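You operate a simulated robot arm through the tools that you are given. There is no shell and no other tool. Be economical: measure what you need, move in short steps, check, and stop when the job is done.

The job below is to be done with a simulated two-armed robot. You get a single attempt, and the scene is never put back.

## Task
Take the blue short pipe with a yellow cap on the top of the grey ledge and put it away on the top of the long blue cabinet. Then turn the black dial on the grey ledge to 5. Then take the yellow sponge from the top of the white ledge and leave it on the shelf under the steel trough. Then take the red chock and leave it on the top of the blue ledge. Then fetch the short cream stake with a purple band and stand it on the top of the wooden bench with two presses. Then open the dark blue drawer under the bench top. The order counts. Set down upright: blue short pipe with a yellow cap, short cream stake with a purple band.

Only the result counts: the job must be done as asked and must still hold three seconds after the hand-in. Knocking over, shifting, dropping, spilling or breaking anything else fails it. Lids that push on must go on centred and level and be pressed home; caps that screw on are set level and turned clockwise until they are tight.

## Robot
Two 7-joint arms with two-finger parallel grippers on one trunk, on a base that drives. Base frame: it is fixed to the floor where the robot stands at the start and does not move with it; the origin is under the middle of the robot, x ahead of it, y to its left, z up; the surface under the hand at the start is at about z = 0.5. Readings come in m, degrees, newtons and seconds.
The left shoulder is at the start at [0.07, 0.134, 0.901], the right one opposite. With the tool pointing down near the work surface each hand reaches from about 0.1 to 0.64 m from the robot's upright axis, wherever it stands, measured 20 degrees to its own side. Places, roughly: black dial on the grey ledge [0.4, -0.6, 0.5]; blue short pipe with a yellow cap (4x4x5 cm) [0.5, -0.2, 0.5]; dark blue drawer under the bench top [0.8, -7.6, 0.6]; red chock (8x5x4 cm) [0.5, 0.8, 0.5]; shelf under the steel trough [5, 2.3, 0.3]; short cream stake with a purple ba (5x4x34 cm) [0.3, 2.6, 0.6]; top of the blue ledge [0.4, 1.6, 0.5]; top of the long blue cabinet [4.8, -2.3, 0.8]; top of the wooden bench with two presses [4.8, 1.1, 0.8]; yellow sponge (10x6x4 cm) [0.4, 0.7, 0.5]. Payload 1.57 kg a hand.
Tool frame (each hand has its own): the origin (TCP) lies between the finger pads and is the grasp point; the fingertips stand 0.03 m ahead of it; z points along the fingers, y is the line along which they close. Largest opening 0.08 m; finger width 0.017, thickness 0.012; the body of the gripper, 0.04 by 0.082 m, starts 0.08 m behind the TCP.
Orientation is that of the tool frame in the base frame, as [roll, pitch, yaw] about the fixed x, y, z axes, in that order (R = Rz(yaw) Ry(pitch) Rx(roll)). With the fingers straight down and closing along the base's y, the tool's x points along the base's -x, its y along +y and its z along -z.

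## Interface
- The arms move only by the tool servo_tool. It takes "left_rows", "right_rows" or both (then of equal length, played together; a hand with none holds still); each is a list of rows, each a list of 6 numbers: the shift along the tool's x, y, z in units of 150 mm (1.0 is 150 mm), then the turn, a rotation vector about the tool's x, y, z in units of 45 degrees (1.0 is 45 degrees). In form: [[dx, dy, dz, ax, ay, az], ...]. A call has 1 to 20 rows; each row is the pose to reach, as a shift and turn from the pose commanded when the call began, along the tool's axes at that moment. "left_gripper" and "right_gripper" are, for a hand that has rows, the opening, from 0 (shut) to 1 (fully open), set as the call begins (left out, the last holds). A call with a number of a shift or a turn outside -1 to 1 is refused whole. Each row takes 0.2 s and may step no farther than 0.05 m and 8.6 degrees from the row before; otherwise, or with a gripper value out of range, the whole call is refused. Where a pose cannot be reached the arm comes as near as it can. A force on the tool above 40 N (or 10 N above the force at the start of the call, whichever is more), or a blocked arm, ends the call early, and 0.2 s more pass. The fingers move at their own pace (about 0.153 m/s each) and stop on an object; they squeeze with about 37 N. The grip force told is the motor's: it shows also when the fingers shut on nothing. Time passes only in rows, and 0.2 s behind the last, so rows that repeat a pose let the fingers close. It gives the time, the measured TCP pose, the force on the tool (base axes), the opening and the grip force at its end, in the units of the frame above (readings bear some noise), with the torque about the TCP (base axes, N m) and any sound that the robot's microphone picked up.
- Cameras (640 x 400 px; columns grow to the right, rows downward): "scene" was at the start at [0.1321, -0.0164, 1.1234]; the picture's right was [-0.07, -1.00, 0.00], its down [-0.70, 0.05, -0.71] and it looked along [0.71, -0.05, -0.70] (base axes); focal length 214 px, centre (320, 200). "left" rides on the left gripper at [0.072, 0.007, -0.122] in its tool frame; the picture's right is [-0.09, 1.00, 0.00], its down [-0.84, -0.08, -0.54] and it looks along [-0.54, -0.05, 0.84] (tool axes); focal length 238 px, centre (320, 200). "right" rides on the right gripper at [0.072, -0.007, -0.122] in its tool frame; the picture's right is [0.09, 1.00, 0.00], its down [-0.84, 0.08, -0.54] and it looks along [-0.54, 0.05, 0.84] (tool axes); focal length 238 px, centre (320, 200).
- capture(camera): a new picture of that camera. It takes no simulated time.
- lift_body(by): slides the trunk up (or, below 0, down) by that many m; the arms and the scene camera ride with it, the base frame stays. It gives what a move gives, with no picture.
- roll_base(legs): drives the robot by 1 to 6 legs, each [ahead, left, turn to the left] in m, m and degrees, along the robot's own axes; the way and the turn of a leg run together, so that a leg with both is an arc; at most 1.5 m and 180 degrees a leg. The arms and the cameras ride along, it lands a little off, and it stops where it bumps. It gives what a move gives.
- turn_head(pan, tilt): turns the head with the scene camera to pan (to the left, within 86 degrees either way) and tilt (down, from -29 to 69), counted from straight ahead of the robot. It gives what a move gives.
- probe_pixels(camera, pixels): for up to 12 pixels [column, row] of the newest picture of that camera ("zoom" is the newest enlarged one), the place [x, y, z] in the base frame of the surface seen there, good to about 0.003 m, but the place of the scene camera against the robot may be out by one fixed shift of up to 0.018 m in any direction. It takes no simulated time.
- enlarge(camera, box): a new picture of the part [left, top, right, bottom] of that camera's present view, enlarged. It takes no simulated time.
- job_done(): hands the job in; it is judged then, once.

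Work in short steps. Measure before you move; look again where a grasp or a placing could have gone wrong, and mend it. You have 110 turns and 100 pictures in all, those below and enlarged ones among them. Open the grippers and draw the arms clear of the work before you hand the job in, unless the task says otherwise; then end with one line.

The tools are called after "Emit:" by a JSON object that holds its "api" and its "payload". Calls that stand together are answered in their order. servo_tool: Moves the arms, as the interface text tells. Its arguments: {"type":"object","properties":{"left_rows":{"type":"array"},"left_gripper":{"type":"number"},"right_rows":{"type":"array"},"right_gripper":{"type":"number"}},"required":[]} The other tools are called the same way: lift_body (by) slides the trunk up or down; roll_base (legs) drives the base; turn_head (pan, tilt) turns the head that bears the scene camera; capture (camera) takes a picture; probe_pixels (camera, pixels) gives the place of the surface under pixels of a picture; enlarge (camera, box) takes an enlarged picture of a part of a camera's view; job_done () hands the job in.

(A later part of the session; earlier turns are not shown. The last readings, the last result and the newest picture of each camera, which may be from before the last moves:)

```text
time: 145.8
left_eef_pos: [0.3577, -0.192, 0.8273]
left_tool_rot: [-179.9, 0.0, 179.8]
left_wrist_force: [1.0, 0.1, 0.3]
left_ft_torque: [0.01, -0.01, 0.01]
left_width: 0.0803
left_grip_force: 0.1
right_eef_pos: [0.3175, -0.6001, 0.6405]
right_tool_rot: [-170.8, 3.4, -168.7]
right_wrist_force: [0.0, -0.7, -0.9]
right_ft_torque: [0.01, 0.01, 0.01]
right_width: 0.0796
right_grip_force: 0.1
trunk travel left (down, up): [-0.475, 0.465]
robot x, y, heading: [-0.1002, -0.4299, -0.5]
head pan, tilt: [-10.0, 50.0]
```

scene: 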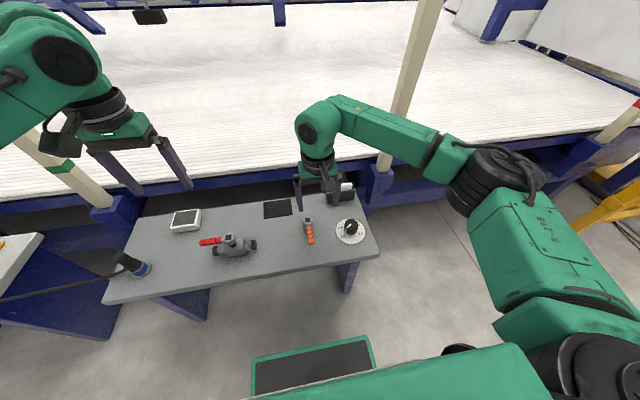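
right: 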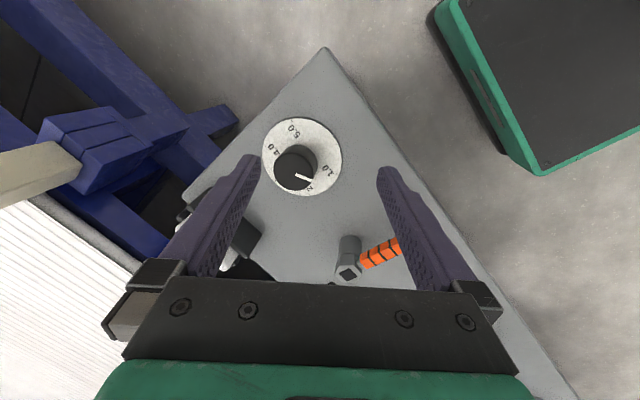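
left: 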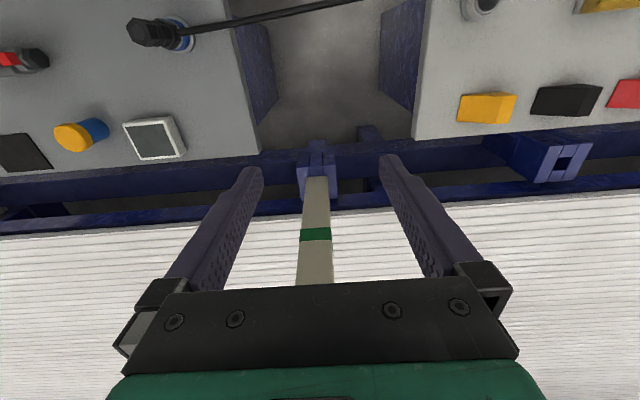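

The base of the next command is the reached pose. I level the tool again over the dial centre at yaw 180 and z≈0.62.

Emit:
{"api": "servo_tool", "payload": {"right_rows": [[-0.12, -0.022, 0.055, -0.065, 0.032, 0.08], [-0.24, -0.045, 0.11, -0.13, 0.064, 0.163], [-0.357, -0.067, 0.167, -0.197, 0.096, 0.245], [-0.357, -0.067, 0.167, -0.197, 0.096, 0.245]]}}

Emit:
{"api": "servo_tool", "payload": {"right_rows": [[0, 0, 0, 0, 0, 0.18], [0, 0, 0, 0, 0, 0.36], [0, 0, 0, 0, 0, 0.54], [0, 0, 0, 0, 0, 0.72], [0, 0, 0, 0, 0, 0.9], [0, 0, 0, 0, 0, 1], [0, 0, 0, 0, 0, 1]]}}

Emit:
{"api": "servo_tool", "payload": {"right_rows": [[0, 0, 0, 0, 0, 0.18], [0, 0, 0, 0, 0, 0.36], [0, 0, 0, 0, 0, 0.54], [0, 0, 0, 0, 0, 0.72], [0, 0, 0, 0, 0, 0.9], [0, 0, 0, 0, 0, 1], [0, 0, 0, 0, 0, 1]]}}

```text
time: 146.8
left_eef_pos: [0.3569, -0.1926, 0.8271]
left_tool_rot: [-180.0, 0.0, 179.8]
left_wrist_force: [-0.1, -0.7, -0.2]
left_ft_torque: [-0.02, 0.03, 0.01]
left_width: 0.0799
left_grip_force: 0.0
right_eef_pos: [0.3741, -0.6049, 0.6205]
right_tool_rot: [179.8, 0.2, 179.9]
right_wrist_force: [-0.3, 0.2, -0.6]
right_ft_torque: [0.0, -0.01, -0.02]
right_width: 0.08
right_grip_force: 0.3
trunk travel left (down, up): [-0.475, 0.465]
robot x, y, heading: [-0.1056, -0.4252, -0.3]
head pan, tilt: [-10.0, 50.0]
```

```text
time: 148.3
left_eef_pos: [0.3571, -0.1926, 0.827]
left_tool_rot: [-180.0, 0.0, 179.7]
left_wrist_force: [-0.7, 0.7, -1.0]
left_ft_torque: [-0.02, 0.02, -0.01]
left_width: 0.0802
left_grip_force: 0.0
right_eef_pos: [0.3732, -0.603, 0.6214]
right_tool_rot: [179.8, -0.2, 135.1]
right_wrist_force: [0.2, -0.9, 0.4]
right_ft_torque: [0.01, 0.03, 0.0]
right_width: 0.0801
right_grip_force: 0.1
trunk travel left (down, up): [-0.475, 0.465]
robot x, y, heading: [-0.1032, -0.4292, -0.4]
head pan, tilt: [-10.0, 50.0]
```

```text
time: 149.9
left_eef_pos: [0.3566, -0.1917, 0.8271]
left_tool_rot: [-180.0, 0.0, 179.8]
left_wrist_force: [-0.9, 0.5, -0.5]
left_ft_torque: [-0.01, -0.01, 0.0]
left_width: 0.0804
left_grip_force: 0.1
right_eef_pos: [0.3731, -0.6024, 0.6206]
right_tool_rot: [179.9, -0.1, 90.0]
right_wrist_force: [0.1, 0.0, -0.5]
right_ft_torque: [-0.04, 0.02, -0.01]
right_width: 0.0801
right_grip_force: 0.0
trunk travel left (down, up): [-0.475, 0.465]
robot x, y, heading: [-0.0995, -0.4266, -0.2]
head pan, tilt: [-10.0, 50.0]
```

90° clockwise works. I test another 45° plus.

Emit:
{"api": "servo_tool", "payload": {"right_rows": [[0, 0, 0, 0, 0, 0.18], [0, 0, 0, 0, 0, 0.36], [0, 0, 0, 0, 0, 0.54], [0, 0, 0, 0, 0, 0.72], [0, 0, 0, 0, 0, 0.9], [0, 0, 0, 0, 0, 1], [0, 0, 0, 0, 0, 1]]}}

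Emit:
{"api": "capture", "payload": {"camera": "right"}}

```text
time: 151.6
left_eef_pos: [0.3572, -0.1919, 0.8268]
left_tool_rot: [-180.0, 0.0, 179.8]
left_wrist_force: [-0.5, 0.1, -0.8]
left_ft_torque: [-0.01, -0.01, 0.02]
left_width: 0.08
left_grip_force: 0.0
right_eef_pos: [0.373, -0.6038, 0.6209]
right_tool_rot: [-179.9, -0.3, 44.9]
right_wrist_force: [-0.7, 0.3, 0.3]
right_ft_torque: [0.01, -0.02, 0.04]
right_width: 0.0801
right_grip_force: 0.1
trunk travel left (down, up): [-0.475, 0.465]
robot x, y, heading: [-0.1053, -0.4278, -0.5]
head pan, tilt: [-10.0, 50.0]
```

```text
76 pictures are left
```

right: 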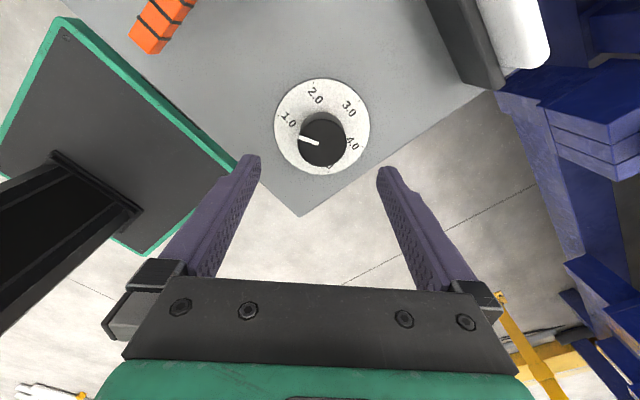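

A range of 135° works, so two grips of 120° will do. I return to yaw 180.

Emit:
{"api": "servo_tool", "payload": {"right_rows": [[0, 0, 0, 0, 0, -0.18], [0, 0, 0, 0, 0, -0.36], [0, 0, 0, 0, 0, -0.54], [0, 0, 0, 0, 0, -0.72], [0, 0, 0, 0, 0, -0.9], [0, 0, 0, 0, 0, -1], [0, 0, 0, 0, 0, -1]]}}

Emit:
{"api": "servo_tool", "payload": {"right_rows": [[0, 0, 0, 0, 0, -0.18], [0, 0, 0, 0, 0, -0.36], [0, 0, 0, 0, 0, -0.54], [0, 0, 0, 0, 0, -0.72], [0, 0, 0, 0, 0, -0.9], [0, 0, 0, 0, 0, -1], [0, 0, 0, 0, 0, -1]]}}

Emit:
{"api": "servo_tool", "payload": {"right_rows": [[0, 0, 0, 0, 0, -0.18], [0, 0, 0, 0, 0, -0.36], [0, 0, 0, 0, 0, -0.54], [0, 0, 0, 0, 0, -0.72], [0, 0, 0, 0, 0, -0.9], [0, 0, 0, 0, 0, -1], [0, 0, 0, 0, 0, -1]]}}

Emit:
{"api": "capture", "payload": {"camera": "right"}}

```text
time: 153.2
left_eef_pos: [0.3578, -0.1915, 0.8264]
left_tool_rot: [-180.0, -0.1, 179.7]
left_wrist_force: [0.1, -0.8, 0.4]
left_ft_torque: [-0.01, 0.01, -0.01]
left_width: 0.08
left_grip_force: 0.0
right_eef_pos: [0.3735, -0.6025, 0.6216]
right_tool_rot: [179.9, -0.2, 90.0]
right_wrist_force: [-0.3, 0.4, 0.0]
right_ft_torque: [-0.02, 0.0, 0.01]
right_width: 0.0802
right_grip_force: 0.1
trunk travel left (down, up): [-0.475, 0.465]
robot x, y, heading: [-0.1029, -0.4282, -0.2]
head pan, tilt: [-10.0, 50.0]
```

```text
time: 154.8
left_eef_pos: [0.3571, -0.1914, 0.8277]
left_tool_rot: [-180.0, 0.0, 179.8]
left_wrist_force: [0.1, -0.2, 0.5]
left_ft_torque: [-0.03, 0.0, -0.01]
left_width: 0.08
left_grip_force: 0.1
right_eef_pos: [0.3735, -0.6046, 0.6203]
right_tool_rot: [179.8, -0.1, 135.0]
right_wrist_force: [-0.1, -0.3, -0.2]
right_ft_torque: [0.01, 0.01, 0.01]
right_width: 0.0798
right_grip_force: 0.0
trunk travel left (down, up): [-0.475, 0.465]
robot x, y, heading: [-0.1042, -0.4233, -0.2]
head pan, tilt: [-10.0, 50.0]
```

```text
time: 156.3
left_eef_pos: [0.3568, -0.1923, 0.8274]
left_tool_rot: [180.0, 0.1, 179.8]
left_wrist_force: [-0.7, -0.6, -0.3]
left_ft_torque: [-0.02, -0.02, 0.01]
left_width: 0.08
left_grip_force: 0.1
right_eef_pos: [0.3739, -0.6034, 0.6204]
right_tool_rot: [179.8, 0.1, -179.8]
right_wrist_force: [-0.4, 0.3, -0.1]
right_ft_torque: [0.0, -0.01, -0.01]
right_width: 0.08
right_grip_force: 0.0
trunk travel left (down, up): [-0.475, 0.465]
robot x, y, heading: [-0.1071, -0.4237, -0.6]
head pan, tilt: [-10.0, 50.0]
```

```text
75 pictures are left
```

right: 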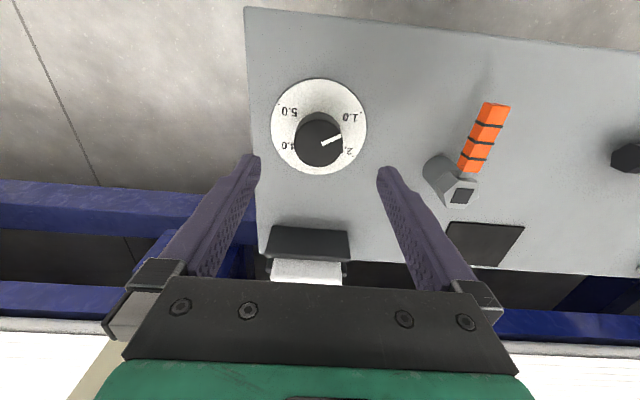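

The knob is centred. I lower to z≈0.545 and grip it.

Emit:
{"api": "servo_tool", "payload": {"right_rows": [[0, 0, 0.2, 0, 0, 0], [0, 0, 0.4, 0, 0, 0], [0, 0, 0.503, 0, 0, 0], [0, 0, 0.503, 0, 0, 0]]}}

Emit:
{"api": "servo_tool", "payload": {"right_rows": [[0, 0, 0, 0, 0, 0], [0, 0, 0, 0, 0, 0], [0, 0, 0, 0, 0, 0]], "right_gripper": 0}}

Emit:
{"api": "servo_tool", "payload": {"right_rows": [[0, 0, 0, 0, 0, 0.15], [0, 0, 0, 0, 0, 0.3], [0, 0, 0, 0, 0, 0.45], [0, 0, 0, 0, 0, 0.6], [0, 0, 0, 0, 0, 0.75], [0, 0, 0, 0, 0, 0.9], [0, 0, 0, 0, 0, 0.9]]}}

Emit:
{"api": "capture", "payload": {"camera": "right"}}

```text
time: 157.3
left_eef_pos: [0.3565, -0.1919, 0.8276]
left_tool_rot: [-180.0, 0.0, 179.7]
left_wrist_force: [-0.4, -0.1, -1.0]
left_ft_torque: [0.0, -0.03, -0.03]
left_width: 0.0801
left_grip_force: 0.0
right_eef_pos: [0.3735, -0.6031, 0.5452]
right_tool_rot: [179.8, 0.1, -179.8]
right_wrist_force: [0.2, 0.7, 0.8]
right_ft_torque: [0.02, 0.0, 0.0]
right_width: 0.0798
right_grip_force: 0.1
trunk travel left (down, up): [-0.475, 0.465]
robot x, y, heading: [-0.1033, -0.4268, -0.4]
head pan, tilt: [-10.0, 50.0]
```

```text
time: 158.2
left_eef_pos: [0.357, -0.1925, 0.828]
left_tool_rot: [179.9, 0.0, 179.8]
left_wrist_force: [-0.7, 0.7, -0.8]
left_ft_torque: [0.03, 0.01, 0.04]
left_width: 0.0801
left_grip_force: 0.0
right_eef_pos: [0.3737, -0.6042, 0.545]
right_tool_rot: [179.9, 0.1, 180.0]
right_wrist_force: [0.6, -7.4, 0.7]
right_ft_torque: [-1.2, -0.06, 0.0]
right_width: 0.0434
right_grip_force: 45.3
trunk travel left (down, up): [-0.475, 0.465]
robot x, y, heading: [-0.1021, -0.4301, -0.5]
head pan, tilt: [-10.0, 50.0]
```

```text
time: 159.8
left_eef_pos: [0.358, -0.1921, 0.8278]
left_tool_rot: [179.9, 0.0, 179.8]
left_wrist_force: [-0.4, -0.1, -0.5]
left_ft_torque: [-0.02, -0.01, 0.01]
left_width: 0.0799
left_grip_force: 0.0
right_eef_pos: [0.3745, -0.603, 0.5448]
right_tool_rot: [179.9, -0.2, 139.4]
right_wrist_force: [-4.0, -6.7, 0.0]
right_ft_torque: [-0.95, 0.51, -0.01]
right_width: 0.0432
right_grip_force: 45.3
trunk travel left (down, up): [-0.475, 0.465]
robot x, y, heading: [-0.1046, -0.4259, -0.1]
head pan, tilt: [-10.0, 50.0]
```

```text
74 pictures are left
```

right: 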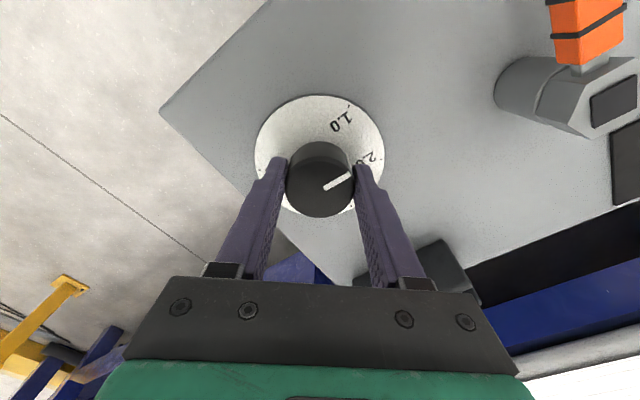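

The knob turns with the hand. I turn two more steps of 40.5°, release, rotate back and regrip.

Emit:
{"api": "servo_tool", "payload": {"right_rows": [[0, 0, 0, 0, 0, 0.15], [0, 0, 0, 0, 0, 0.3], [0, 0, 0, 0, 0, 0.45], [0, 0, 0, 0, 0, 0.6], [0, 0, 0, 0, 0, 0.75], [0, 0, 0, 0, 0, 0.9], [0, 0, 0, 0, 0, 0.9]]}}

Emit:
{"api": "servo_tool", "payload": {"right_rows": [[0, 0, 0, 0, 0, 0.15], [0, 0, 0, 0, 0, 0.3], [0, 0, 0, 0, 0, 0.45], [0, 0, 0, 0, 0, 0.6], [0, 0, 0, 0, 0, 0.75], [0, 0, 0, 0, 0, 0.9], [0, 0, 0, 0, 0, 0.9]]}}

Emit:
{"api": "servo_tool", "payload": {"right_rows": [[0, 0, 0, 0, 0, 0], [0, 0, 0, 0, 0, 0], [0, 0, 0, 0, 0, 0]], "right_gripper": 1}}

Emit:
{"api": "capture", "payload": {"camera": "right"}}

```text
time: 161.3
left_eef_pos: [0.3582, -0.192, 0.8266]
left_tool_rot: [-180.0, 0.1, 179.8]
left_wrist_force: [-0.5, 0.0, -0.7]
left_ft_torque: [-0.01, 0.0, -0.01]
left_width: 0.0803
left_grip_force: 0.0
right_eef_pos: [0.3736, -0.6016, 0.5448]
right_tool_rot: [179.9, -0.2, 98.9]
right_wrist_force: [-1.2, 1.8, -4.8]
right_ft_torque: [-0.62, -0.13, 0.0]
right_width: 0.0423
right_grip_force: 44.2
trunk travel left (down, up): [-0.475, 0.465]
robot x, y, heading: [-0.1017, -0.4232, -0.4]
head pan, tilt: [-10.0, 50.0]
```

```text
time: 162.9
left_eef_pos: [0.3579, -0.1914, 0.8265]
left_tool_rot: [179.9, -0.1, 179.8]
left_wrist_force: [0.5, 0.4, -0.3]
left_ft_torque: [0.01, -0.02, -0.01]
left_width: 0.0799
left_grip_force: 0.0
right_eef_pos: [0.3751, -0.604, 0.5462]
right_tool_rot: [-180.0, -0.1, 58.4]
right_wrist_force: [15.9, 2.8, -0.8]
right_ft_torque: [-0.14, -0.2, 0.01]
right_width: 0.0424
right_grip_force: 45.0
trunk travel left (down, up): [-0.475, 0.465]
robot x, y, heading: [-0.1053, -0.4223, -0.2]
head pan, tilt: [-10.0, 50.0]
```

```text
time: 163.8
left_eef_pos: [0.358, -0.1937, 0.8263]
left_tool_rot: [180.0, 0.0, 179.9]
left_wrist_force: [-0.6, 0.1, -0.5]
left_ft_torque: [0.0, 0.01, -0.04]
left_width: 0.08
left_grip_force: 0.0
right_eef_pos: [0.3736, -0.603, 0.5453]
right_tool_rot: [179.9, -0.2, 58.5]
right_wrist_force: [1.0, 0.9, -0.7]
right_ft_torque: [-0.01, 0.02, 0.05]
right_width: 0.0798
right_grip_force: 0.2
trunk travel left (down, up): [-0.475, 0.465]
robot x, y, heading: [-0.1052, -0.4275, -0.4]
head pan, tilt: [-10.0, 50.0]
```

```text
73 pictures are left
```

right: 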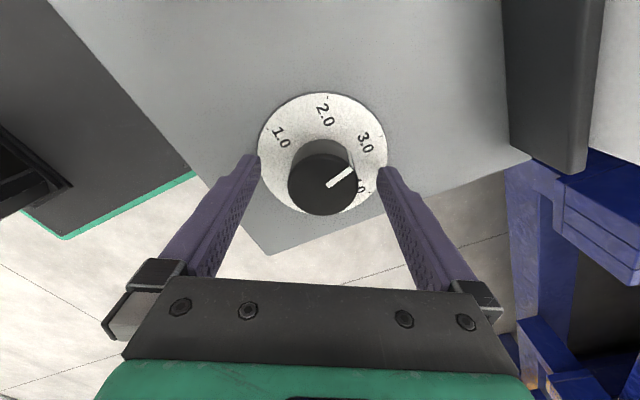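

The pointer is now around 3. I rotate the open hand back around the knob in three steps.

Emit:
{"api": "servo_tool", "payload": {"right_rows": [[0, 0, 0, 0, 0, -0.18], [0, 0, 0, 0, 0, -0.36], [0, 0, 0, 0, 0, -0.54], [0, 0, 0, 0, 0, -0.72], [0, 0, 0, 0, 0, -0.9], [0, 0, 0, 0, 0, -0.9]]}}

Emit:
{"api": "servo_tool", "payload": {"right_rows": [[0, 0, 0, 0, 0, -0.18], [0, 0, 0, 0, 0, -0.36], [0, 0, 0, 0, 0, -0.54], [0, 0, 0, 0, 0, -0.72], [0, 0, 0, 0, 0, -0.9], [0, 0, 0, 0, 0, -0.9]]}}

Emit:
{"api": "servo_tool", "payload": {"right_rows": [[0, 0, 0, 0, 0, -0.18], [0, 0, 0, 0, 0, -0.36], [0, 0, 0, 0, 0, -0.54], [0, 0, 0, 0, 0, -0.72], [0, 0, 0, 0, 0, -0.9], [0, 0, 0, 0, 0, -0.9]]}}

Emit:
{"api": "enlarge", "payload": {"camera": "right", "box": [240, 80, 400, 240]}}

```text
time: 165.2
left_eef_pos: [0.3579, -0.1927, 0.8284]
left_tool_rot: [180.0, 0.1, 179.8]
left_wrist_force: [-0.7, 0.9, -0.5]
left_ft_torque: [0.0, 0.02, -0.02]
left_width: 0.0798
left_grip_force: 0.1
right_eef_pos: [0.3737, -0.603, 0.5451]
right_tool_rot: [179.9, -0.2, 99.1]
right_wrist_force: [0.4, -0.3, 0.1]
right_ft_torque: [-0.01, 0.03, 0.0]
right_width: 0.0802
right_grip_force: 0.0
trunk travel left (down, up): [-0.475, 0.465]
robot x, y, heading: [-0.1019, -0.4243, -0.1]
head pan, tilt: [-10.0, 50.0]
```

```text
time: 166.6
left_eef_pos: [0.3572, -0.1918, 0.8281]
left_tool_rot: [180.0, 0.0, 179.8]
left_wrist_force: [0.2, 0.1, 0.2]
left_ft_torque: [0.01, -0.02, -0.01]
left_width: 0.0798
left_grip_force: 0.1
right_eef_pos: [0.3751, -0.6033, 0.5447]
right_tool_rot: [179.8, 0.1, 139.7]
right_wrist_force: [0.2, 0.4, 0.2]
right_ft_torque: [0.01, 0.02, -0.02]
right_width: 0.08
right_grip_force: 0.0
trunk travel left (down, up): [-0.475, 0.465]
robot x, y, heading: [-0.1046, -0.4267, -0.5]
head pan, tilt: [-10.0, 50.0]
```

```text
time: 167.9
left_eef_pos: [0.3573, -0.1932, 0.8267]
left_tool_rot: [180.0, 0.0, 179.8]
left_wrist_force: [-0.8, -0.4, -0.2]
left_ft_torque: [-0.01, 0.0, -0.01]
left_width: 0.0802
left_grip_force: 0.0
right_eef_pos: [0.3728, -0.6032, 0.5448]
right_tool_rot: [179.8, 0.1, -179.8]
right_wrist_force: [0.2, -0.6, -1.1]
right_ft_torque: [0.02, -0.02, -0.02]
right_width: 0.0798
right_grip_force: 0.1
trunk travel left (down, up): [-0.475, 0.465]
robot x, y, heading: [-0.1051, -0.4284, -0.3]
head pan, tilt: [-10.0, 50.0]
```

```text
2.50 times, centred on (320, 160) of right
```

zoom: 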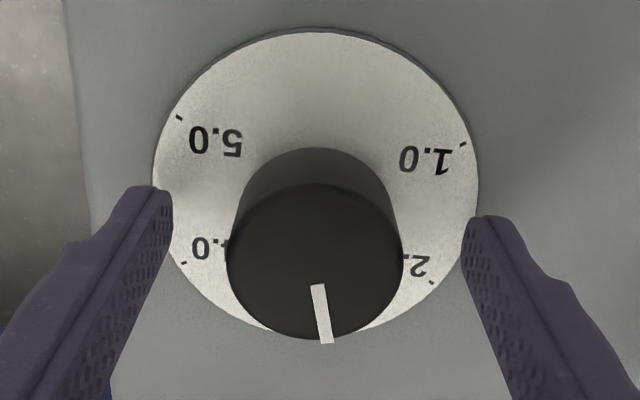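

The pointer sits at about 2.87. I grip and turn 3×40.5° clockwise.

Emit:
{"api": "servo_tool", "payload": {"right_rows": [[0, 0, 0, 0, 0, 0], [0, 0, 0, 0, 0, 0], [0, 0, 0, 0, 0, 0]], "right_gripper": 0}}

Emit:
{"api": "servo_tool", "payload": {"right_rows": [[0, 0, 0, 0, 0, 0.15], [0, 0, 0, 0, 0, 0.3], [0, 0, 0, 0, 0, 0.45], [0, 0, 0, 0, 0, 0.6], [0, 0, 0, 0, 0, 0.75], [0, 0, 0, 0, 0, 0.9], [0, 0, 0, 0, 0, 0.9]]}}

Emit:
{"api": "servo_tool", "payload": {"right_rows": [[0, 0, 0, 0, 0, 0.15], [0, 0, 0, 0, 0, 0.3], [0, 0, 0, 0, 0, 0.45], [0, 0, 0, 0, 0, 0.6], [0, 0, 0, 0, 0, 0.75], [0, 0, 0, 0, 0, 0.9], [0, 0, 0, 0, 0, 0.9]]}}

Emit:
{"api": "servo_tool", "payload": {"right_rows": [[0, 0, 0, 0, 0, 0.15], [0, 0, 0, 0, 0, 0.3], [0, 0, 0, 0, 0, 0.45], [0, 0, 0, 0, 0, 0.6], [0, 0, 0, 0, 0, 0.75], [0, 0, 0, 0, 0, 0.9], [0, 0, 0, 0, 0, 0.9]]}}

Emit:
{"api": "enlarge", "payload": {"camera": "right", "box": [240, 80, 400, 240]}}

```text
time: 168.8
left_eef_pos: [0.3561, -0.1927, 0.8276]
left_tool_rot: [-180.0, 0.1, 179.7]
left_wrist_force: [-0.1, 0.2, 0.1]
left_ft_torque: [0.02, 0.0, 0.01]
left_width: 0.0801
left_grip_force: 0.1
right_eef_pos: [0.3733, -0.605, 0.5448]
right_tool_rot: [179.8, 0.1, 180.0]
right_wrist_force: [1.6, -6.9, 1.8]
right_ft_torque: [-0.68, 0.15, 0.02]
right_width: 0.0424
right_grip_force: 44.9
trunk travel left (down, up): [-0.475, 0.465]
robot x, y, heading: [-0.1037, -0.4274, -0.7]
head pan, tilt: [-10.0, 50.0]
```

```text
time: 170.3
left_eef_pos: [0.3581, -0.1944, 0.8275]
left_tool_rot: [-180.0, 0.0, 179.9]
left_wrist_force: [-0.4, -0.2, -0.4]
left_ft_torque: [-0.03, 0.02, 0.01]
left_width: 0.0801
left_grip_force: 0.1
right_eef_pos: [0.3746, -0.6033, 0.5454]
right_tool_rot: [179.7, -0.1, 139.3]
right_wrist_force: [3.9, -12.2, 2.6]
right_ft_torque: [-1.08, -0.32, 0.0]
right_width: 0.0423
right_grip_force: 45.1
trunk travel left (down, up): [-0.475, 0.465]
robot x, y, heading: [-0.1004, -0.4269, -0.3]
head pan, tilt: [-10.0, 50.0]
```

```text
time: 171.9
left_eef_pos: [0.3575, -0.1931, 0.827]
left_tool_rot: [180.0, 0.0, 179.8]
left_wrist_force: [0.2, 0.0, 0.6]
left_ft_torque: [0.02, 0.01, -0.03]
left_width: 0.0798
left_grip_force: 0.1
right_eef_pos: [0.3741, -0.6033, 0.5456]
right_tool_rot: [179.9, -0.1, 98.9]
right_wrist_force: [10.3, -8.9, 4.4]
right_ft_torque: [-0.92, -0.23, 0.06]
right_width: 0.0424
right_grip_force: 44.9
trunk travel left (down, up): [-0.475, 0.465]
robot x, y, heading: [-0.1062, -0.4285, -0.1]
head pan, tilt: [-10.0, 50.0]
```

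```text
time: 173.6
left_eef_pos: [0.3581, -0.1932, 0.8258]
left_tool_rot: [180.0, -0.1, 179.9]
left_wrist_force: [-0.7, 0.3, -0.8]
left_ft_torque: [0.02, -0.02, -0.02]
left_width: 0.0801
left_grip_force: 0.1
right_eef_pos: [0.3766, -0.6033, 0.5456]
right_tool_rot: [180.0, -0.2, 58.3]
right_wrist_force: [19.8, -5.9, 6.9]
right_ft_torque: [-0.32, -0.37, 0.05]
right_width: 0.0428
right_grip_force: 44.9
trunk travel left (down, up): [-0.475, 0.465]
robot x, y, heading: [-0.1019, -0.4294, -0.3]
head pan, tilt: [-10.0, 50.0]
```

```text
2.50 times, centred on (320, 160) of right
```

zoom: 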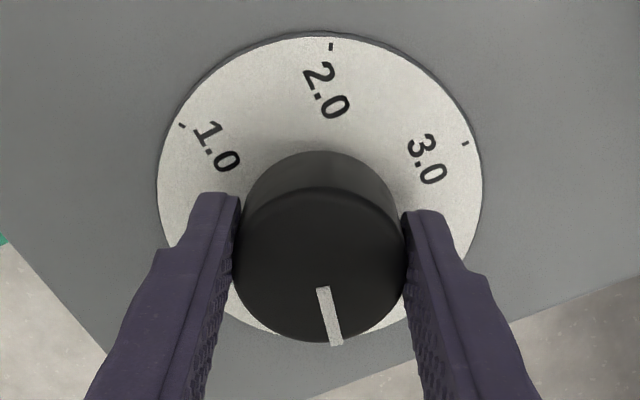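

By the camera model the pointer stands about 14° short of the 5 mark. I turn 14.3° more, release and check.

Emit:
{"api": "servo_tool", "payload": {"right_rows": [[0, 0, 0, 0, 0, 0.15], [0, 0, 0, 0, 0, 0.317], [0, 0, 0, 0, 0, 0.317]]}}

Emit:
{"api": "servo_tool", "payload": {"right_rows": [[0, 0, 0, 0, 0, 0], [0, 0, 0, 0, 0, 0], [0, 0, 0, 0, 0, 0]], "right_gripper": 1}}

Emit:
{"api": "servo_tool", "payload": {"right_rows": [[0, 0, -0.15, 0, 0, 0], [0, 0, -0.3, 0, 0, 0], [0, 0, -0.5, 0, 0, 0], [0, 0, -0.5, 0, 0, 0]]}}

Emit:
{"api": "enlarge", "payload": {"camera": "right", "box": [260, 70, 380, 190]}}

```text
time: 174.3
left_eef_pos: [0.357, -0.1919, 0.8279]
left_tool_rot: [180.0, -0.2, 179.8]
left_wrist_force: [0.5, -0.4, 0.2]
left_ft_torque: [0.02, 0.02, -0.02]
left_width: 0.08
left_grip_force: 0.1
right_eef_pos: [0.3759, -0.6034, 0.5461]
right_tool_rot: [-180.0, -0.3, 44.0]
right_wrist_force: [22.9, -11.1, 8.4]
right_ft_torque: [-0.02, -1.0, 0.08]
right_width: 0.0425
right_grip_force: 45.2
trunk travel left (down, up): [-0.475, 0.465]
robot x, y, heading: [-0.1023, -0.4257, -0.1]
head pan, tilt: [-10.0, 50.0]
```

```text
time: 175.2
left_eef_pos: [0.3571, -0.1928, 0.8286]
left_tool_rot: [-179.9, 0.0, 179.8]
left_wrist_force: [0.5, 1.2, -0.2]
left_ft_torque: [0.01, -0.03, -0.01]
left_width: 0.0799
left_grip_force: 0.0
right_eef_pos: [0.3731, -0.6029, 0.5458]
right_tool_rot: [-180.0, 0.0, 44.3]
right_wrist_force: [0.4, 0.0, 0.0]
right_ft_torque: [-0.02, -0.01, -0.01]
right_width: 0.0798
right_grip_force: 0.0
trunk travel left (down, up): [-0.475, 0.465]
robot x, y, heading: [-0.1055, -0.4238, -0.2]
head pan, tilt: [-10.0, 50.0]
```

```text
time: 176.2
left_eef_pos: [0.3573, -0.1919, 0.8273]
left_tool_rot: [-179.9, 0.1, 179.8]
left_wrist_force: [0.4, 0.5, 0.7]
left_ft_torque: [-0.02, -0.04, -0.01]
left_width: 0.0802
left_grip_force: 0.1
right_eef_pos: [0.3735, -0.6024, 0.6209]
right_tool_rot: [-179.9, -0.2, 44.3]
right_wrist_force: [0.3, -0.8, -0.1]
right_ft_torque: [-0.02, 0.02, 0.01]
right_width: 0.0801
right_grip_force: 0.0
trunk travel left (down, up): [-0.475, 0.465]
robot x, y, heading: [-0.1031, -0.4257, -0.4]
head pan, tilt: [-10.0, 50.0]
```

```text
3.33 times, centred on (320, 130) of right
```

zoom: 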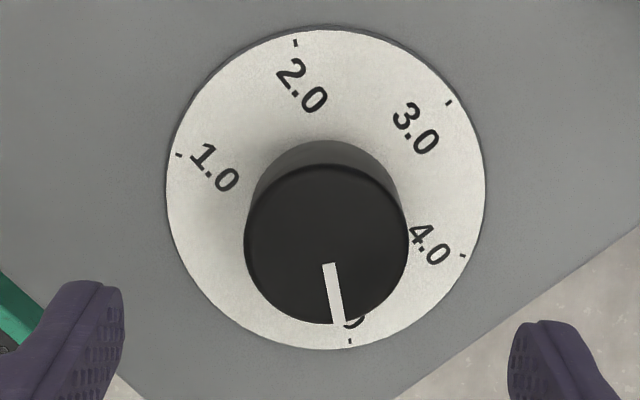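

The pointer line agrees with the 5 tick within about 1°. The dial is done, so I raise the right hand and unwind the wrist.

Emit:
{"api": "servo_tool", "payload": {"right_rows": [[0, 0, -0.2, 0, 0, -0.18], [0, 0, -0.4, 0, 0, -0.36], [0, 0, -0.6, 0, 0, -0.54], [0, 0, -0.6, 0, 0, -0.72], [0, 0, -0.6, 0, 0, -0.9], [0, 0, -0.6, 0, 0, -1], [0, 0, -0.6, 0, 0, -1]]}}

Emit:
{"api": "servo_tool", "payload": {"right_rows": [[0, 0, 0, 0, 0, -0.18], [0, 0, 0, 0, 0, -0.36], [0, 0, 0, 0, 0, -0.54], [0, 0, 0, 0, 0, -0.72], [0, 0, 0, 0, 0, -0.9], [0, 0, 0, 0, 0, -1], [0, 0, 0, 0, 0, -1]]}}

Emit:
{"api": "servo_tool", "payload": {"right_rows": [[0, 0.15, 0, 0, 0, -0.18], [0, 0.3, 0, 0, 0, -0.36], [0, 0.45, 0, 0, 0, -0.54], [0, 0.55, 0, 0, 0, -0.72], [0, 0.6, 0, 0, 0, -0.9], [0, 0.6, 0, 0, 0, -1], [0, 0.6, 0, 0, 0, -1]]}}

Emit:
{"api": "turn_head", "payload": {"pan": 45, "tilt": 45}}

Emit:
{"api": "roll_base", "payload": {"legs": [[-0.3, 0, 0], [0, 0.85, 0.3]]}}

Emit:
{"api": "capture", "payload": {"camera": "scene"}}

```text
time: 177.8
left_eef_pos: [0.3572, -0.1917, 0.8268]
left_tool_rot: [180.0, 0.0, 179.8]
left_wrist_force: [-0.3, -0.7, -0.3]
left_ft_torque: [0.01, 0.02, 0.01]
left_width: 0.0802
left_grip_force: 0.0
right_eef_pos: [0.3743, -0.6035, 0.7098]
right_tool_rot: [180.0, -0.2, 89.5]
right_wrist_force: [-1.4, -0.2, 0.1]
right_ft_torque: [-0.02, -0.02, 0.0]
right_width: 0.0799
right_grip_force: 0.1
trunk travel left (down, up): [-0.475, 0.465]
robot x, y, heading: [-0.1056, -0.4275, -0.3]
head pan, tilt: [-10.0, 50.0]
```

```text
time: 179.3
left_eef_pos: [0.3579, -0.1935, 0.8271]
left_tool_rot: [179.9, 0.0, 179.8]
left_wrist_force: [0.4, 0.1, -0.3]
left_ft_torque: [0.01, -0.02, 0.01]
left_width: 0.08
left_grip_force: 0.1
right_eef_pos: [0.3744, -0.6046, 0.7097]
right_tool_rot: [179.8, -0.2, 134.4]
right_wrist_force: [-0.1, -0.6, 0.6]
right_ft_torque: [0.0, 0.02, 0.0]
right_width: 0.08
right_grip_force: 0.1
trunk travel left (down, up): [-0.475, 0.465]
robot x, y, heading: [-0.1045, -0.4195, -0.5]
head pan, tilt: [-10.0, 50.0]
```

```text
time: 180.9
left_eef_pos: [0.357, -0.1913, 0.8272]
left_tool_rot: [180.0, -0.1, 179.8]
left_wrist_force: [0.8, -0.5, 0.1]
left_ft_torque: [0.0, 0.05, -0.03]
left_width: 0.0799
left_grip_force: 0.0
right_eef_pos: [0.4378, -0.5401, 0.7102]
right_tool_rot: [179.8, 0.0, 179.4]
right_wrist_force: [-0.1, 0.3, -0.3]
right_ft_torque: [0.01, -0.02, -0.01]
right_width: 0.08
right_grip_force: 0.1
trunk travel left (down, up): [-0.475, 0.465]
robot x, y, heading: [-0.1054, -0.4286, -0.4]
head pan, tilt: [-10.0, 50.0]
```

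```text
time: 182.2
left_eef_pos: [0.3572, -0.1919, 0.8271]
left_tool_rot: [179.9, -0.1, 179.8]
left_wrist_force: [0.1, 0.0, 0.6]
left_ft_torque: [-0.03, 0.02, -0.03]
left_width: 0.0801
left_grip_force: 0.1
right_eef_pos: [0.4379, -0.542, 0.71]
right_tool_rot: [179.8, 0.1, 179.2]
right_wrist_force: [0.1, 0.0, -0.5]
right_ft_torque: [-0.01, -0.01, -0.03]
right_width: 0.0798
right_grip_force: 0.0
trunk travel left (down, up): [-0.475, 0.465]
robot x, y, heading: [-0.104, -0.4251, -0.1]
head pan, tilt: [45.0, 45.0]
```

```text
time: 188.4
left_eef_pos: [0.0506, 0.6714, 0.8261]
left_tool_rot: [179.9, 0.1, -179.4]
left_wrist_force: [-0.2, -0.2, 0.2]
left_ft_torque: [-0.02, 0.03, -0.04]
left_width: 0.0801
left_grip_force: 0.0
right_eef_pos: [0.1355, 0.3233, 0.7118]
right_tool_rot: [179.9, 0.0, -179.9]
right_wrist_force: [0.2, -0.6, -0.1]
right_ft_torque: [0.0, -0.01, 0.01]
right_width: 0.08
right_grip_force: 0.0
trunk travel left (down, up): [-0.475, 0.465]
robot x, y, heading: [-0.4065, 0.4304, 0.4]
head pan, tilt: [45.0, 45.0]
```

```text
69 pictures are left
```

scene: 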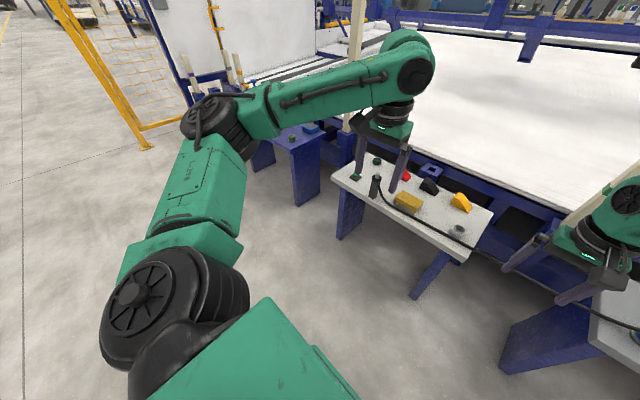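

The sponge is behind the cable on the white ledge, under the left hand. I drive in 0.28 m and look with the left camera.

Emit:
{"api": "roll_base", "payload": {"legs": [[0.28, 0, 0]]}}

Emit:
{"api": "capture", "payload": {"camera": "left"}}

```text
time: 190.3
left_eef_pos: [0.3299, 0.6727, 0.8277]
left_tool_rot: [179.9, 0.0, -179.4]
left_wrist_force: [0.0, -0.2, -0.3]
left_ft_torque: [0.0, 0.03, 0.03]
left_width: 0.08
left_grip_force: 0.0
right_eef_pos: [0.4144, 0.3242, 0.71]
right_tool_rot: [179.8, 0.0, -180.0]
right_wrist_force: [0.6, 0.5, 0.1]
right_ft_torque: [0.05, -0.03, 0.01]
right_width: 0.0799
right_grip_force: 0.1
trunk travel left (down, up): [-0.475, 0.465]
robot x, y, heading: [-0.1276, 0.4335, 0.5]
head pan, tilt: [45.0, 45.0]
```

```text
68 pictures are left
```

left: 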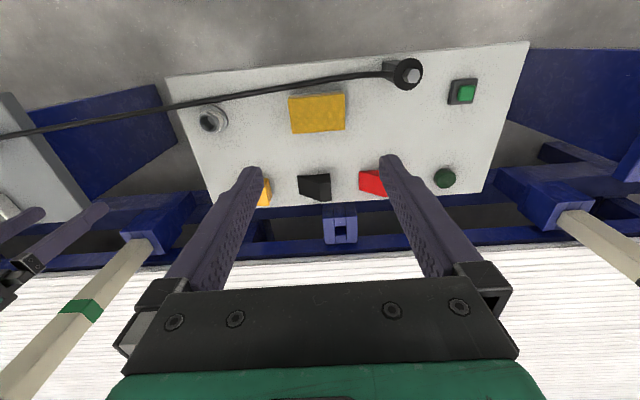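

The sponge is at (317,114) with the cable in front of it. I probe its corners, the cable and the chocks.

Emit:
{"api": "probe_pixels", "payload": {"camera": "left", "pixels": [[317, 115], [292, 97], [343, 94], [292, 130], [344, 127], [317, 135], [300, 88], [345, 80], [315, 105], [317, 92], [405, 75], [370, 185]]}}

Emit:
{"api": "enlarge", "payload": {"camera": "left", "box": [230, 50, 430, 210]}}

```text
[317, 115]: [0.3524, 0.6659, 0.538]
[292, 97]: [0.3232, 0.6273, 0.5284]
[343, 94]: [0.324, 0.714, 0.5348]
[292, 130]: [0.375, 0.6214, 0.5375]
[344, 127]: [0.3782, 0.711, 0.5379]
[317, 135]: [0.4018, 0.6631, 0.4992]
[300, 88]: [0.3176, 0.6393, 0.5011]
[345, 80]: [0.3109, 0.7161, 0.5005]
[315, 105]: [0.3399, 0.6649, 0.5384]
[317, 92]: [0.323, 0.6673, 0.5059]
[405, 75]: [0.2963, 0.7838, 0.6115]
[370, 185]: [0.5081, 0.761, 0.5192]
```

```text
2.50 times, centred on (330, 130) of left
```

zoom: 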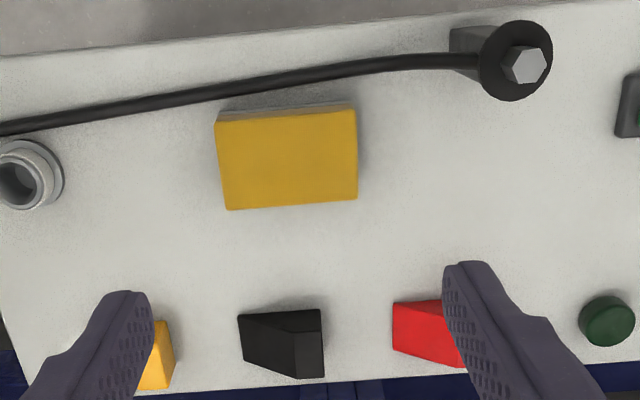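

I probe the cable height near the sponge, because the fingers must close along x beside it.

Emit:
{"api": "probe_pixels", "payload": {"camera": "zoom", "pixels": [[180, 99], [220, 92], [260, 84], [300, 77], [340, 71], [380, 64], [420, 61], [460, 61], [100, 115], [218, 122], [352, 110], [285, 112]]}}

```text
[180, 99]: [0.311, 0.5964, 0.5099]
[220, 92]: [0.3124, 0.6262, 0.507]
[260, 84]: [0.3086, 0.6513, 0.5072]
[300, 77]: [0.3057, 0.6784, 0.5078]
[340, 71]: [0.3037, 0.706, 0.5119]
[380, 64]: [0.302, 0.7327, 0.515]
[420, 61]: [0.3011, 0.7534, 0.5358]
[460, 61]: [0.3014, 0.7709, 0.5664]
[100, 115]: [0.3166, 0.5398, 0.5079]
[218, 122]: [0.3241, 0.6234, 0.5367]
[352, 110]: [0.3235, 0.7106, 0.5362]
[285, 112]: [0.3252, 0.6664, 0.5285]
```

The cable lies at z≤0.51, x≈0.306, and the sponge's front face is at x 0.3238 with its top at 0.538. I turn the left hand 90° so it closes along x, holding above the sponge.

Emit:
{"api": "servo_tool", "payload": {"left_rows": [[-0.03, -0.01, 0.1, 0, 0, -0.17], [-0.06, -0.02, 0.2, 0, 0, -0.34], [-0.09, -0.03, 0.3, 0, 0, -0.51], [-0.12, -0.04, 0.4, 0, 0, -0.68], [-0.15, -0.058, 0.5, 0, 0, -0.85], [-0.15, -0.058, 0.6, 0, 0, -1], [-0.15, -0.058, 0.6, 0, 0, -1]], "left_gripper": 1}}

Emit:
{"api": "servo_tool", "payload": {"left_rows": [[0, 0, 0, 0, 0, -0.17], [0, 0, 0, 0, 0, -0.34], [0, 0, 0, 0, 0, -0.51], [0, 0, 0, 0, 0, -0.68], [0, 0, 0, 0, 0, -0.85], [0, 0, 0, 0, 0, -1], [0, 0, 0, 0, 0, -1]]}}

Emit:
{"api": "capture", "payload": {"camera": "left"}}

```text
time: 191.9
left_eef_pos: [0.3508, 0.6639, 0.7367]
left_tool_rot: [-180.0, 0.0, -134.5]
left_wrist_force: [0.4, -0.2, 0.1]
left_ft_torque: [-0.02, 0.01, 0.01]
left_width: 0.0798
left_grip_force: 0.0
right_eef_pos: [0.414, 0.324, 0.7107]
right_tool_rot: [179.9, 0.2, 179.9]
right_wrist_force: [-0.3, -0.3, -0.4]
right_ft_torque: [-0.03, 0.01, -0.01]
right_width: 0.0799
right_grip_force: 0.1
trunk travel left (down, up): [-0.475, 0.465]
robot x, y, heading: [-0.1278, 0.4357, 0.3]
head pan, tilt: [45.0, 45.0]
```

```text
time: 193.5
left_eef_pos: [0.352, 0.6642, 0.7369]
left_tool_rot: [-180.0, 0.0, -89.4]
left_wrist_force: [0.4, 0.4, 0.4]
left_ft_torque: [0.0, 0.01, 0.0]
left_width: 0.08
left_grip_force: 0.0
right_eef_pos: [0.4142, 0.325, 0.7105]
right_tool_rot: [179.8, 0.0, -180.0]
right_wrist_force: [0.1, -0.2, 0.0]
right_ft_torque: [0.02, 0.0, -0.02]
right_width: 0.0801
right_grip_force: 0.3
trunk travel left (down, up): [-0.475, 0.465]
robot x, y, heading: [-0.1288, 0.4312, 0.4]
head pan, tilt: [45.0, 45.0]
```

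```text
66 pictures are left
```

left: 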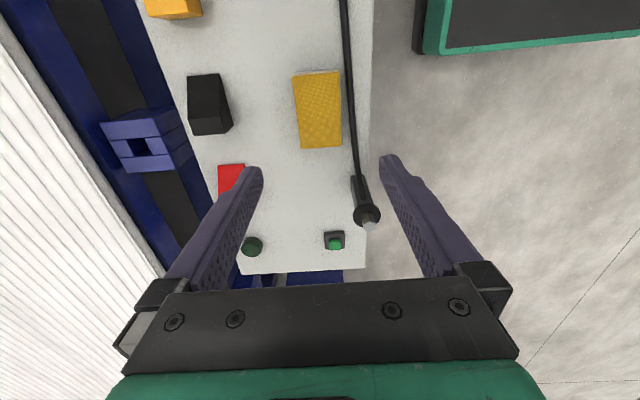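

I probe the sponge's top corners from this view.

Emit:
{"api": "probe_pixels", "payload": {"camera": "left", "pixels": [[295, 80], [336, 77], [303, 144], [339, 142], [298, 110], [338, 110], [318, 112], [350, 110], [357, 160], [368, 215]]}}

```text
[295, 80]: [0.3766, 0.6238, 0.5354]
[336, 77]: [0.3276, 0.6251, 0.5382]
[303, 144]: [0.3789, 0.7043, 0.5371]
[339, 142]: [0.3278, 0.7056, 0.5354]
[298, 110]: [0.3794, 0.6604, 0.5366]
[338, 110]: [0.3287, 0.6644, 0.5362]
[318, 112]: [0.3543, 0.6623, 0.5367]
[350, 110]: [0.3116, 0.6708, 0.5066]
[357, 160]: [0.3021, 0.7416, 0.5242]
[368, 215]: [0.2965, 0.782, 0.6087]
```

The sponge centre is at x≈0.353 and the hand is aligned. I lower to z≈0.549, keeping the tips above the cable, then grip.

Emit:
{"api": "servo_tool", "payload": {"left_rows": [[0, -0.005, 0.3, 0, 0, 0], [0, -0.005, 0.6, 0, 0, 0], [0, -0.005, 0.9, 0, 0, 0], [0, -0.005, 0.9, 0, 0, 0]]}}

Emit:
{"api": "servo_tool", "payload": {"left_rows": [[0, 0, 0.15, 0, 0, 0], [0, 0, 0.3, 0, 0, 0], [0, 0, 0.35, 0, 0, 0], [0, 0, 0.35, 0, 0, 0]]}}

Emit:
{"api": "servo_tool", "payload": {"left_rows": [[0, 0, 0, 0, 0, 0], [0, 0, 0, 0, 0, 0], [0, 0, 0, 0, 0, 0]], "left_gripper": 0}}

Emit:
{"api": "capture", "payload": {"camera": "left"}}

```text
time: 194.5
left_eef_pos: [0.3534, 0.6637, 0.602]
left_tool_rot: [-180.0, 0.0, -89.4]
left_wrist_force: [-0.4, -0.2, -1.0]
left_ft_torque: [-0.02, 0.0, -0.02]
left_width: 0.08
left_grip_force: 0.0
right_eef_pos: [0.4137, 0.3242, 0.7111]
right_tool_rot: [179.7, 0.1, 180.0]
right_wrist_force: [0.0, -0.5, -0.5]
right_ft_torque: [-0.02, 0.02, 0.01]
right_width: 0.0802
right_grip_force: 0.0
trunk travel left (down, up): [-0.475, 0.465]
robot x, y, heading: [-0.1281, 0.431, 0.6]
head pan, tilt: [45.0, 45.0]
```

```text
time: 195.5
left_eef_pos: [0.3523, 0.6633, 0.5499]
left_tool_rot: [180.0, 0.0, -89.5]
left_wrist_force: [-0.8, -0.2, 1.1]
left_ft_torque: [0.0, 0.04, -0.01]
left_width: 0.0801
left_grip_force: 0.0
right_eef_pos: [0.413, 0.3255, 0.7113]
right_tool_rot: [179.8, 0.1, 180.0]
right_wrist_force: [-0.8, 0.6, 0.7]
right_ft_torque: [-0.01, 0.02, 0.0]
right_width: 0.08
right_grip_force: 0.0
trunk travel left (down, up): [-0.475, 0.465]
robot x, y, heading: [-0.1337, 0.4348, 0.3]
head pan, tilt: [45.0, 45.0]
```

```text
time: 196.3
left_eef_pos: [0.3514, 0.664, 0.5485]
left_tool_rot: [180.0, 0.0, -89.5]
left_wrist_force: [0.3, 0.0, -0.4]
left_ft_torque: [0.01, 0.01, 0.01]
left_width: 0.0587
left_grip_force: 36.9
right_eef_pos: [0.4157, 0.3248, 0.7103]
right_tool_rot: [179.9, 0.2, 180.0]
right_wrist_force: [-0.5, 0.0, 0.9]
right_ft_torque: [0.01, 0.0, 0.02]
right_width: 0.0801
right_grip_force: 0.0
trunk travel left (down, up): [-0.475, 0.465]
robot x, y, heading: [-0.1282, 0.4344, 0.5]
head pan, tilt: [45.0, 45.0]
```

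```text
65 pictures are left
```

left: 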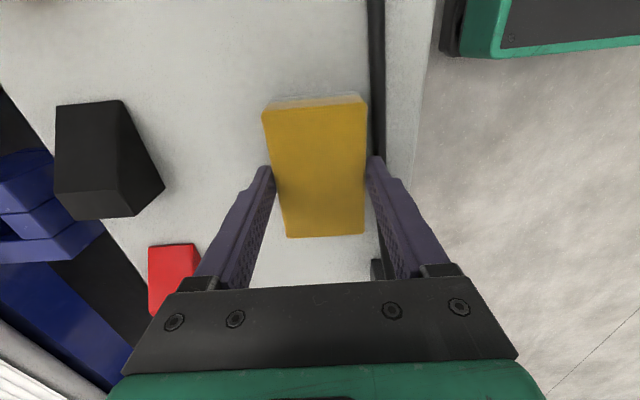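

The sponge is gripped (0.0587 wide). I lift it straight up 0.25 m.

Emit:
{"api": "servo_tool", "payload": {"left_rows": [[0, 0, -0.2, 0, 0, 0], [0, 0, -0.5, 0, 0, 0], [0, 0, -0.8, 0, 0, 0], [0, 0, -1, 0, 0, 0], [0, 0, -1, 0, 0, 0]]}}

Emit:
{"api": "servo_tool", "payload": {"left_rows": [[0, 0, -0.2, 0, 0, 0.17], [0, 0, -0.4, 0, 0, 0.34], [0, 0, -0.6, 0, 0, 0.51], [0, 0, -0.7, 0, 0, 0.68], [0, 0, -0.7, 0, 0, 0.85], [0, 0, -0.7, 0, 0, 1], [0, 0, -0.7, 0, 0, 1]]}}

Emit:
{"api": "turn_head", "payload": {"pan": 80, "tilt": 10}}

Emit:
{"api": "roll_base", "payload": {"legs": [[-1.0, 0, 0]]}}

Emit:
{"api": "capture", "payload": {"camera": "scene"}}

```text
time: 197.5
left_eef_pos: [0.3533, 0.6637, 0.7005]
left_tool_rot: [-180.0, 0.1, -89.4]
left_wrist_force: [-0.1, -0.2, -0.3]
left_ft_torque: [0.03, -0.01, -0.01]
left_width: 0.0589
left_grip_force: 36.9
right_eef_pos: [0.4145, 0.3251, 0.7108]
right_tool_rot: [179.8, 0.1, 180.0]
right_wrist_force: [0.6, -0.1, 0.4]
right_ft_torque: [0.0, -0.01, 0.0]
right_width: 0.08
right_grip_force: 0.1
trunk travel left (down, up): [-0.475, 0.465]
robot x, y, heading: [-0.1317, 0.433, 0.5]
head pan, tilt: [45.0, 45.0]
```

```text
time: 199.1
left_eef_pos: [0.3521, 0.6649, 0.8046]
left_tool_rot: [179.9, -0.1, -134.7]
left_wrist_force: [0.1, -0.6, -0.5]
left_ft_torque: [0.01, -0.01, 0.04]
left_width: 0.0589
left_grip_force: 37.0
right_eef_pos: [0.4149, 0.3236, 0.7103]
right_tool_rot: [179.7, 0.1, -180.0]
right_wrist_force: [0.5, 0.4, -0.1]
right_ft_torque: [0.04, 0.0, 0.01]
right_width: 0.0803
right_grip_force: 0.1
trunk travel left (down, up): [-0.475, 0.465]
robot x, y, heading: [-0.1286, 0.4344, 0.3]
head pan, tilt: [45.0, 45.0]
```

```text
time: 200.1
left_eef_pos: [0.3534, 0.6638, 0.8049]
left_tool_rot: [180.0, 0.0, -134.5]
left_wrist_force: [0.3, 0.7, -0.1]
left_ft_torque: [-0.01, -0.02, 0.02]
left_width: 0.0587
left_grip_force: 36.8
right_eef_pos: [0.4136, 0.3239, 0.7113]
right_tool_rot: [179.8, 0.1, -180.0]
right_wrist_force: [-0.8, 0.5, -0.7]
right_ft_torque: [0.04, -0.01, 0.01]
right_width: 0.0797
right_grip_force: 0.1
trunk travel left (down, up): [-0.475, 0.465]
robot x, y, heading: [-0.1302, 0.436, 0.3]
head pan, tilt: [80.0, 10.0]
```

```text
time: 205.3
left_eef_pos: [-0.6458, 0.6568, 0.8056]
left_tool_rot: [179.9, 0.1, -134.3]
left_wrist_force: [-0.2, -0.3, -0.1]
left_ft_torque: [0.01, 0.0, -0.03]
left_width: 0.0588
left_grip_force: 36.9
right_eef_pos: [-0.5836, 0.3177, 0.7101]
right_tool_rot: [179.9, 0.1, -179.7]
right_wrist_force: [-0.1, 0.2, 0.1]
right_ft_torque: [0.02, 0.04, 0.0]
right_width: 0.0801
right_grip_force: 0.2
trunk travel left (down, up): [-0.475, 0.465]
robot x, y, heading: [-1.128, 0.4271, 0.5]
head pan, tilt: [80.0, 10.0]
```

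```text
64 pictures are left
```

scene: 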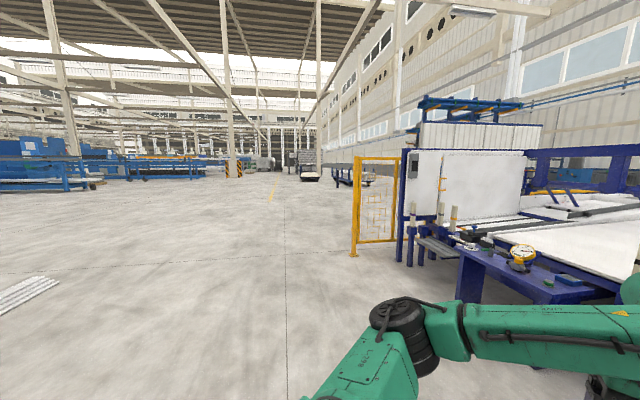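

The left side may offer a shorter route. I drive left to y≈4 and look along +x.

Emit:
{"api": "roll_base", "payload": {"legs": [[0, 1.5, -0.5], [0, 1.5, 0], [0, 0.8, 0]]}}

Emit:
{"api": "turn_head", "payload": {"pan": 0, "tilt": 12}}

Emit:
{"api": "capture", "payload": {"camera": "scene"}}

```text
time: 223.7
left_eef_pos: [-0.6187, 4.461, 0.8052]
left_tool_rot: [-179.9, 0.0, -135.2]
left_wrist_force: [-0.5, -0.1, -0.7]
left_ft_torque: [-0.02, -0.02, -0.05]
left_width: 0.0587
left_grip_force: 36.9
right_eef_pos: [-0.5631, 4.121, 0.7106]
right_tool_rot: [179.9, 0.2, 179.3]
right_wrist_force: [-0.2, 0.3, 0.5]
right_ft_torque: [0.0, -0.02, -0.01]
right_width: 0.0799
right_grip_force: 0.1
trunk travel left (down, up): [-0.475, 0.465]
robot x, y, heading: [-1.1063, 4.2344, -0.4]
head pan, tilt: [80.0, 10.0]
```

```text
time: 225.2
left_eef_pos: [-0.619, 4.4617, 0.8035]
left_tool_rot: [180.0, 0.0, -135.3]
left_wrist_force: [0.1, -0.1, -0.3]
left_ft_torque: [-0.02, 0.0, 0.0]
left_width: 0.0584
left_grip_force: 36.7
right_eef_pos: [-0.5619, 4.1219, 0.7101]
right_tool_rot: [179.8, 0.1, 179.3]
right_wrist_force: [0.8, 0.1, 0.5]
right_ft_torque: [0.03, -0.03, -0.01]
right_width: 0.0799
right_grip_force: 0.1
trunk travel left (down, up): [-0.475, 0.465]
robot x, y, heading: [-1.1039, 4.2376, -0.3]
head pan, tilt: [0.0, 12.0]
```

```text
63 pictures are left
```

scene: 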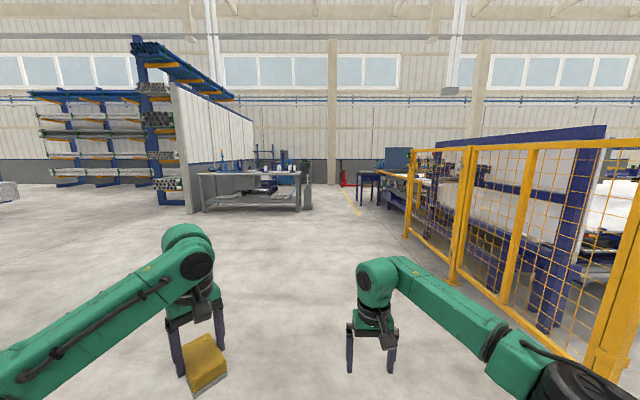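

A wide passage opens on the left. I probe the fence end and the tables.

Emit:
{"api": "probe_pixels", "payload": {"camera": "scene", "pixels": [[405, 236], [383, 172], [366, 200], [395, 162], [345, 185], [300, 210], [205, 212], [310, 185], [455, 280], [340, 210], [385, 200], [250, 185]]}}

Emit:
{"api": "enlarge", "payload": {"camera": "scene", "box": [280, 130, 480, 255]}}

```text
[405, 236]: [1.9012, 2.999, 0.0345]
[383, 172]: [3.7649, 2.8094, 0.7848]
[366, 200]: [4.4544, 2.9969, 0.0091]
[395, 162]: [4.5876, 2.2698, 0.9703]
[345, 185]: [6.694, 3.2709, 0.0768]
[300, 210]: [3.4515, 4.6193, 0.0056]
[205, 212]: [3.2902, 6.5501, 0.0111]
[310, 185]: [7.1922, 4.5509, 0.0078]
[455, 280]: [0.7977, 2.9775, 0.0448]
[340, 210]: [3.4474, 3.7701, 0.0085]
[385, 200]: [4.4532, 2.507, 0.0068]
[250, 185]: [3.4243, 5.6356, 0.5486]
```

```text
3.20 times, centred on (380, 192) of scene
```

zoom: 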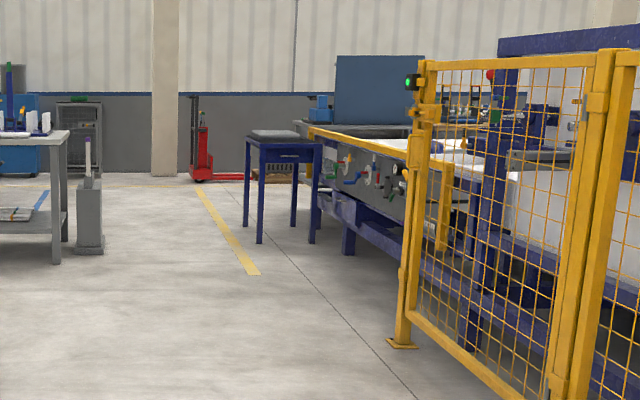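

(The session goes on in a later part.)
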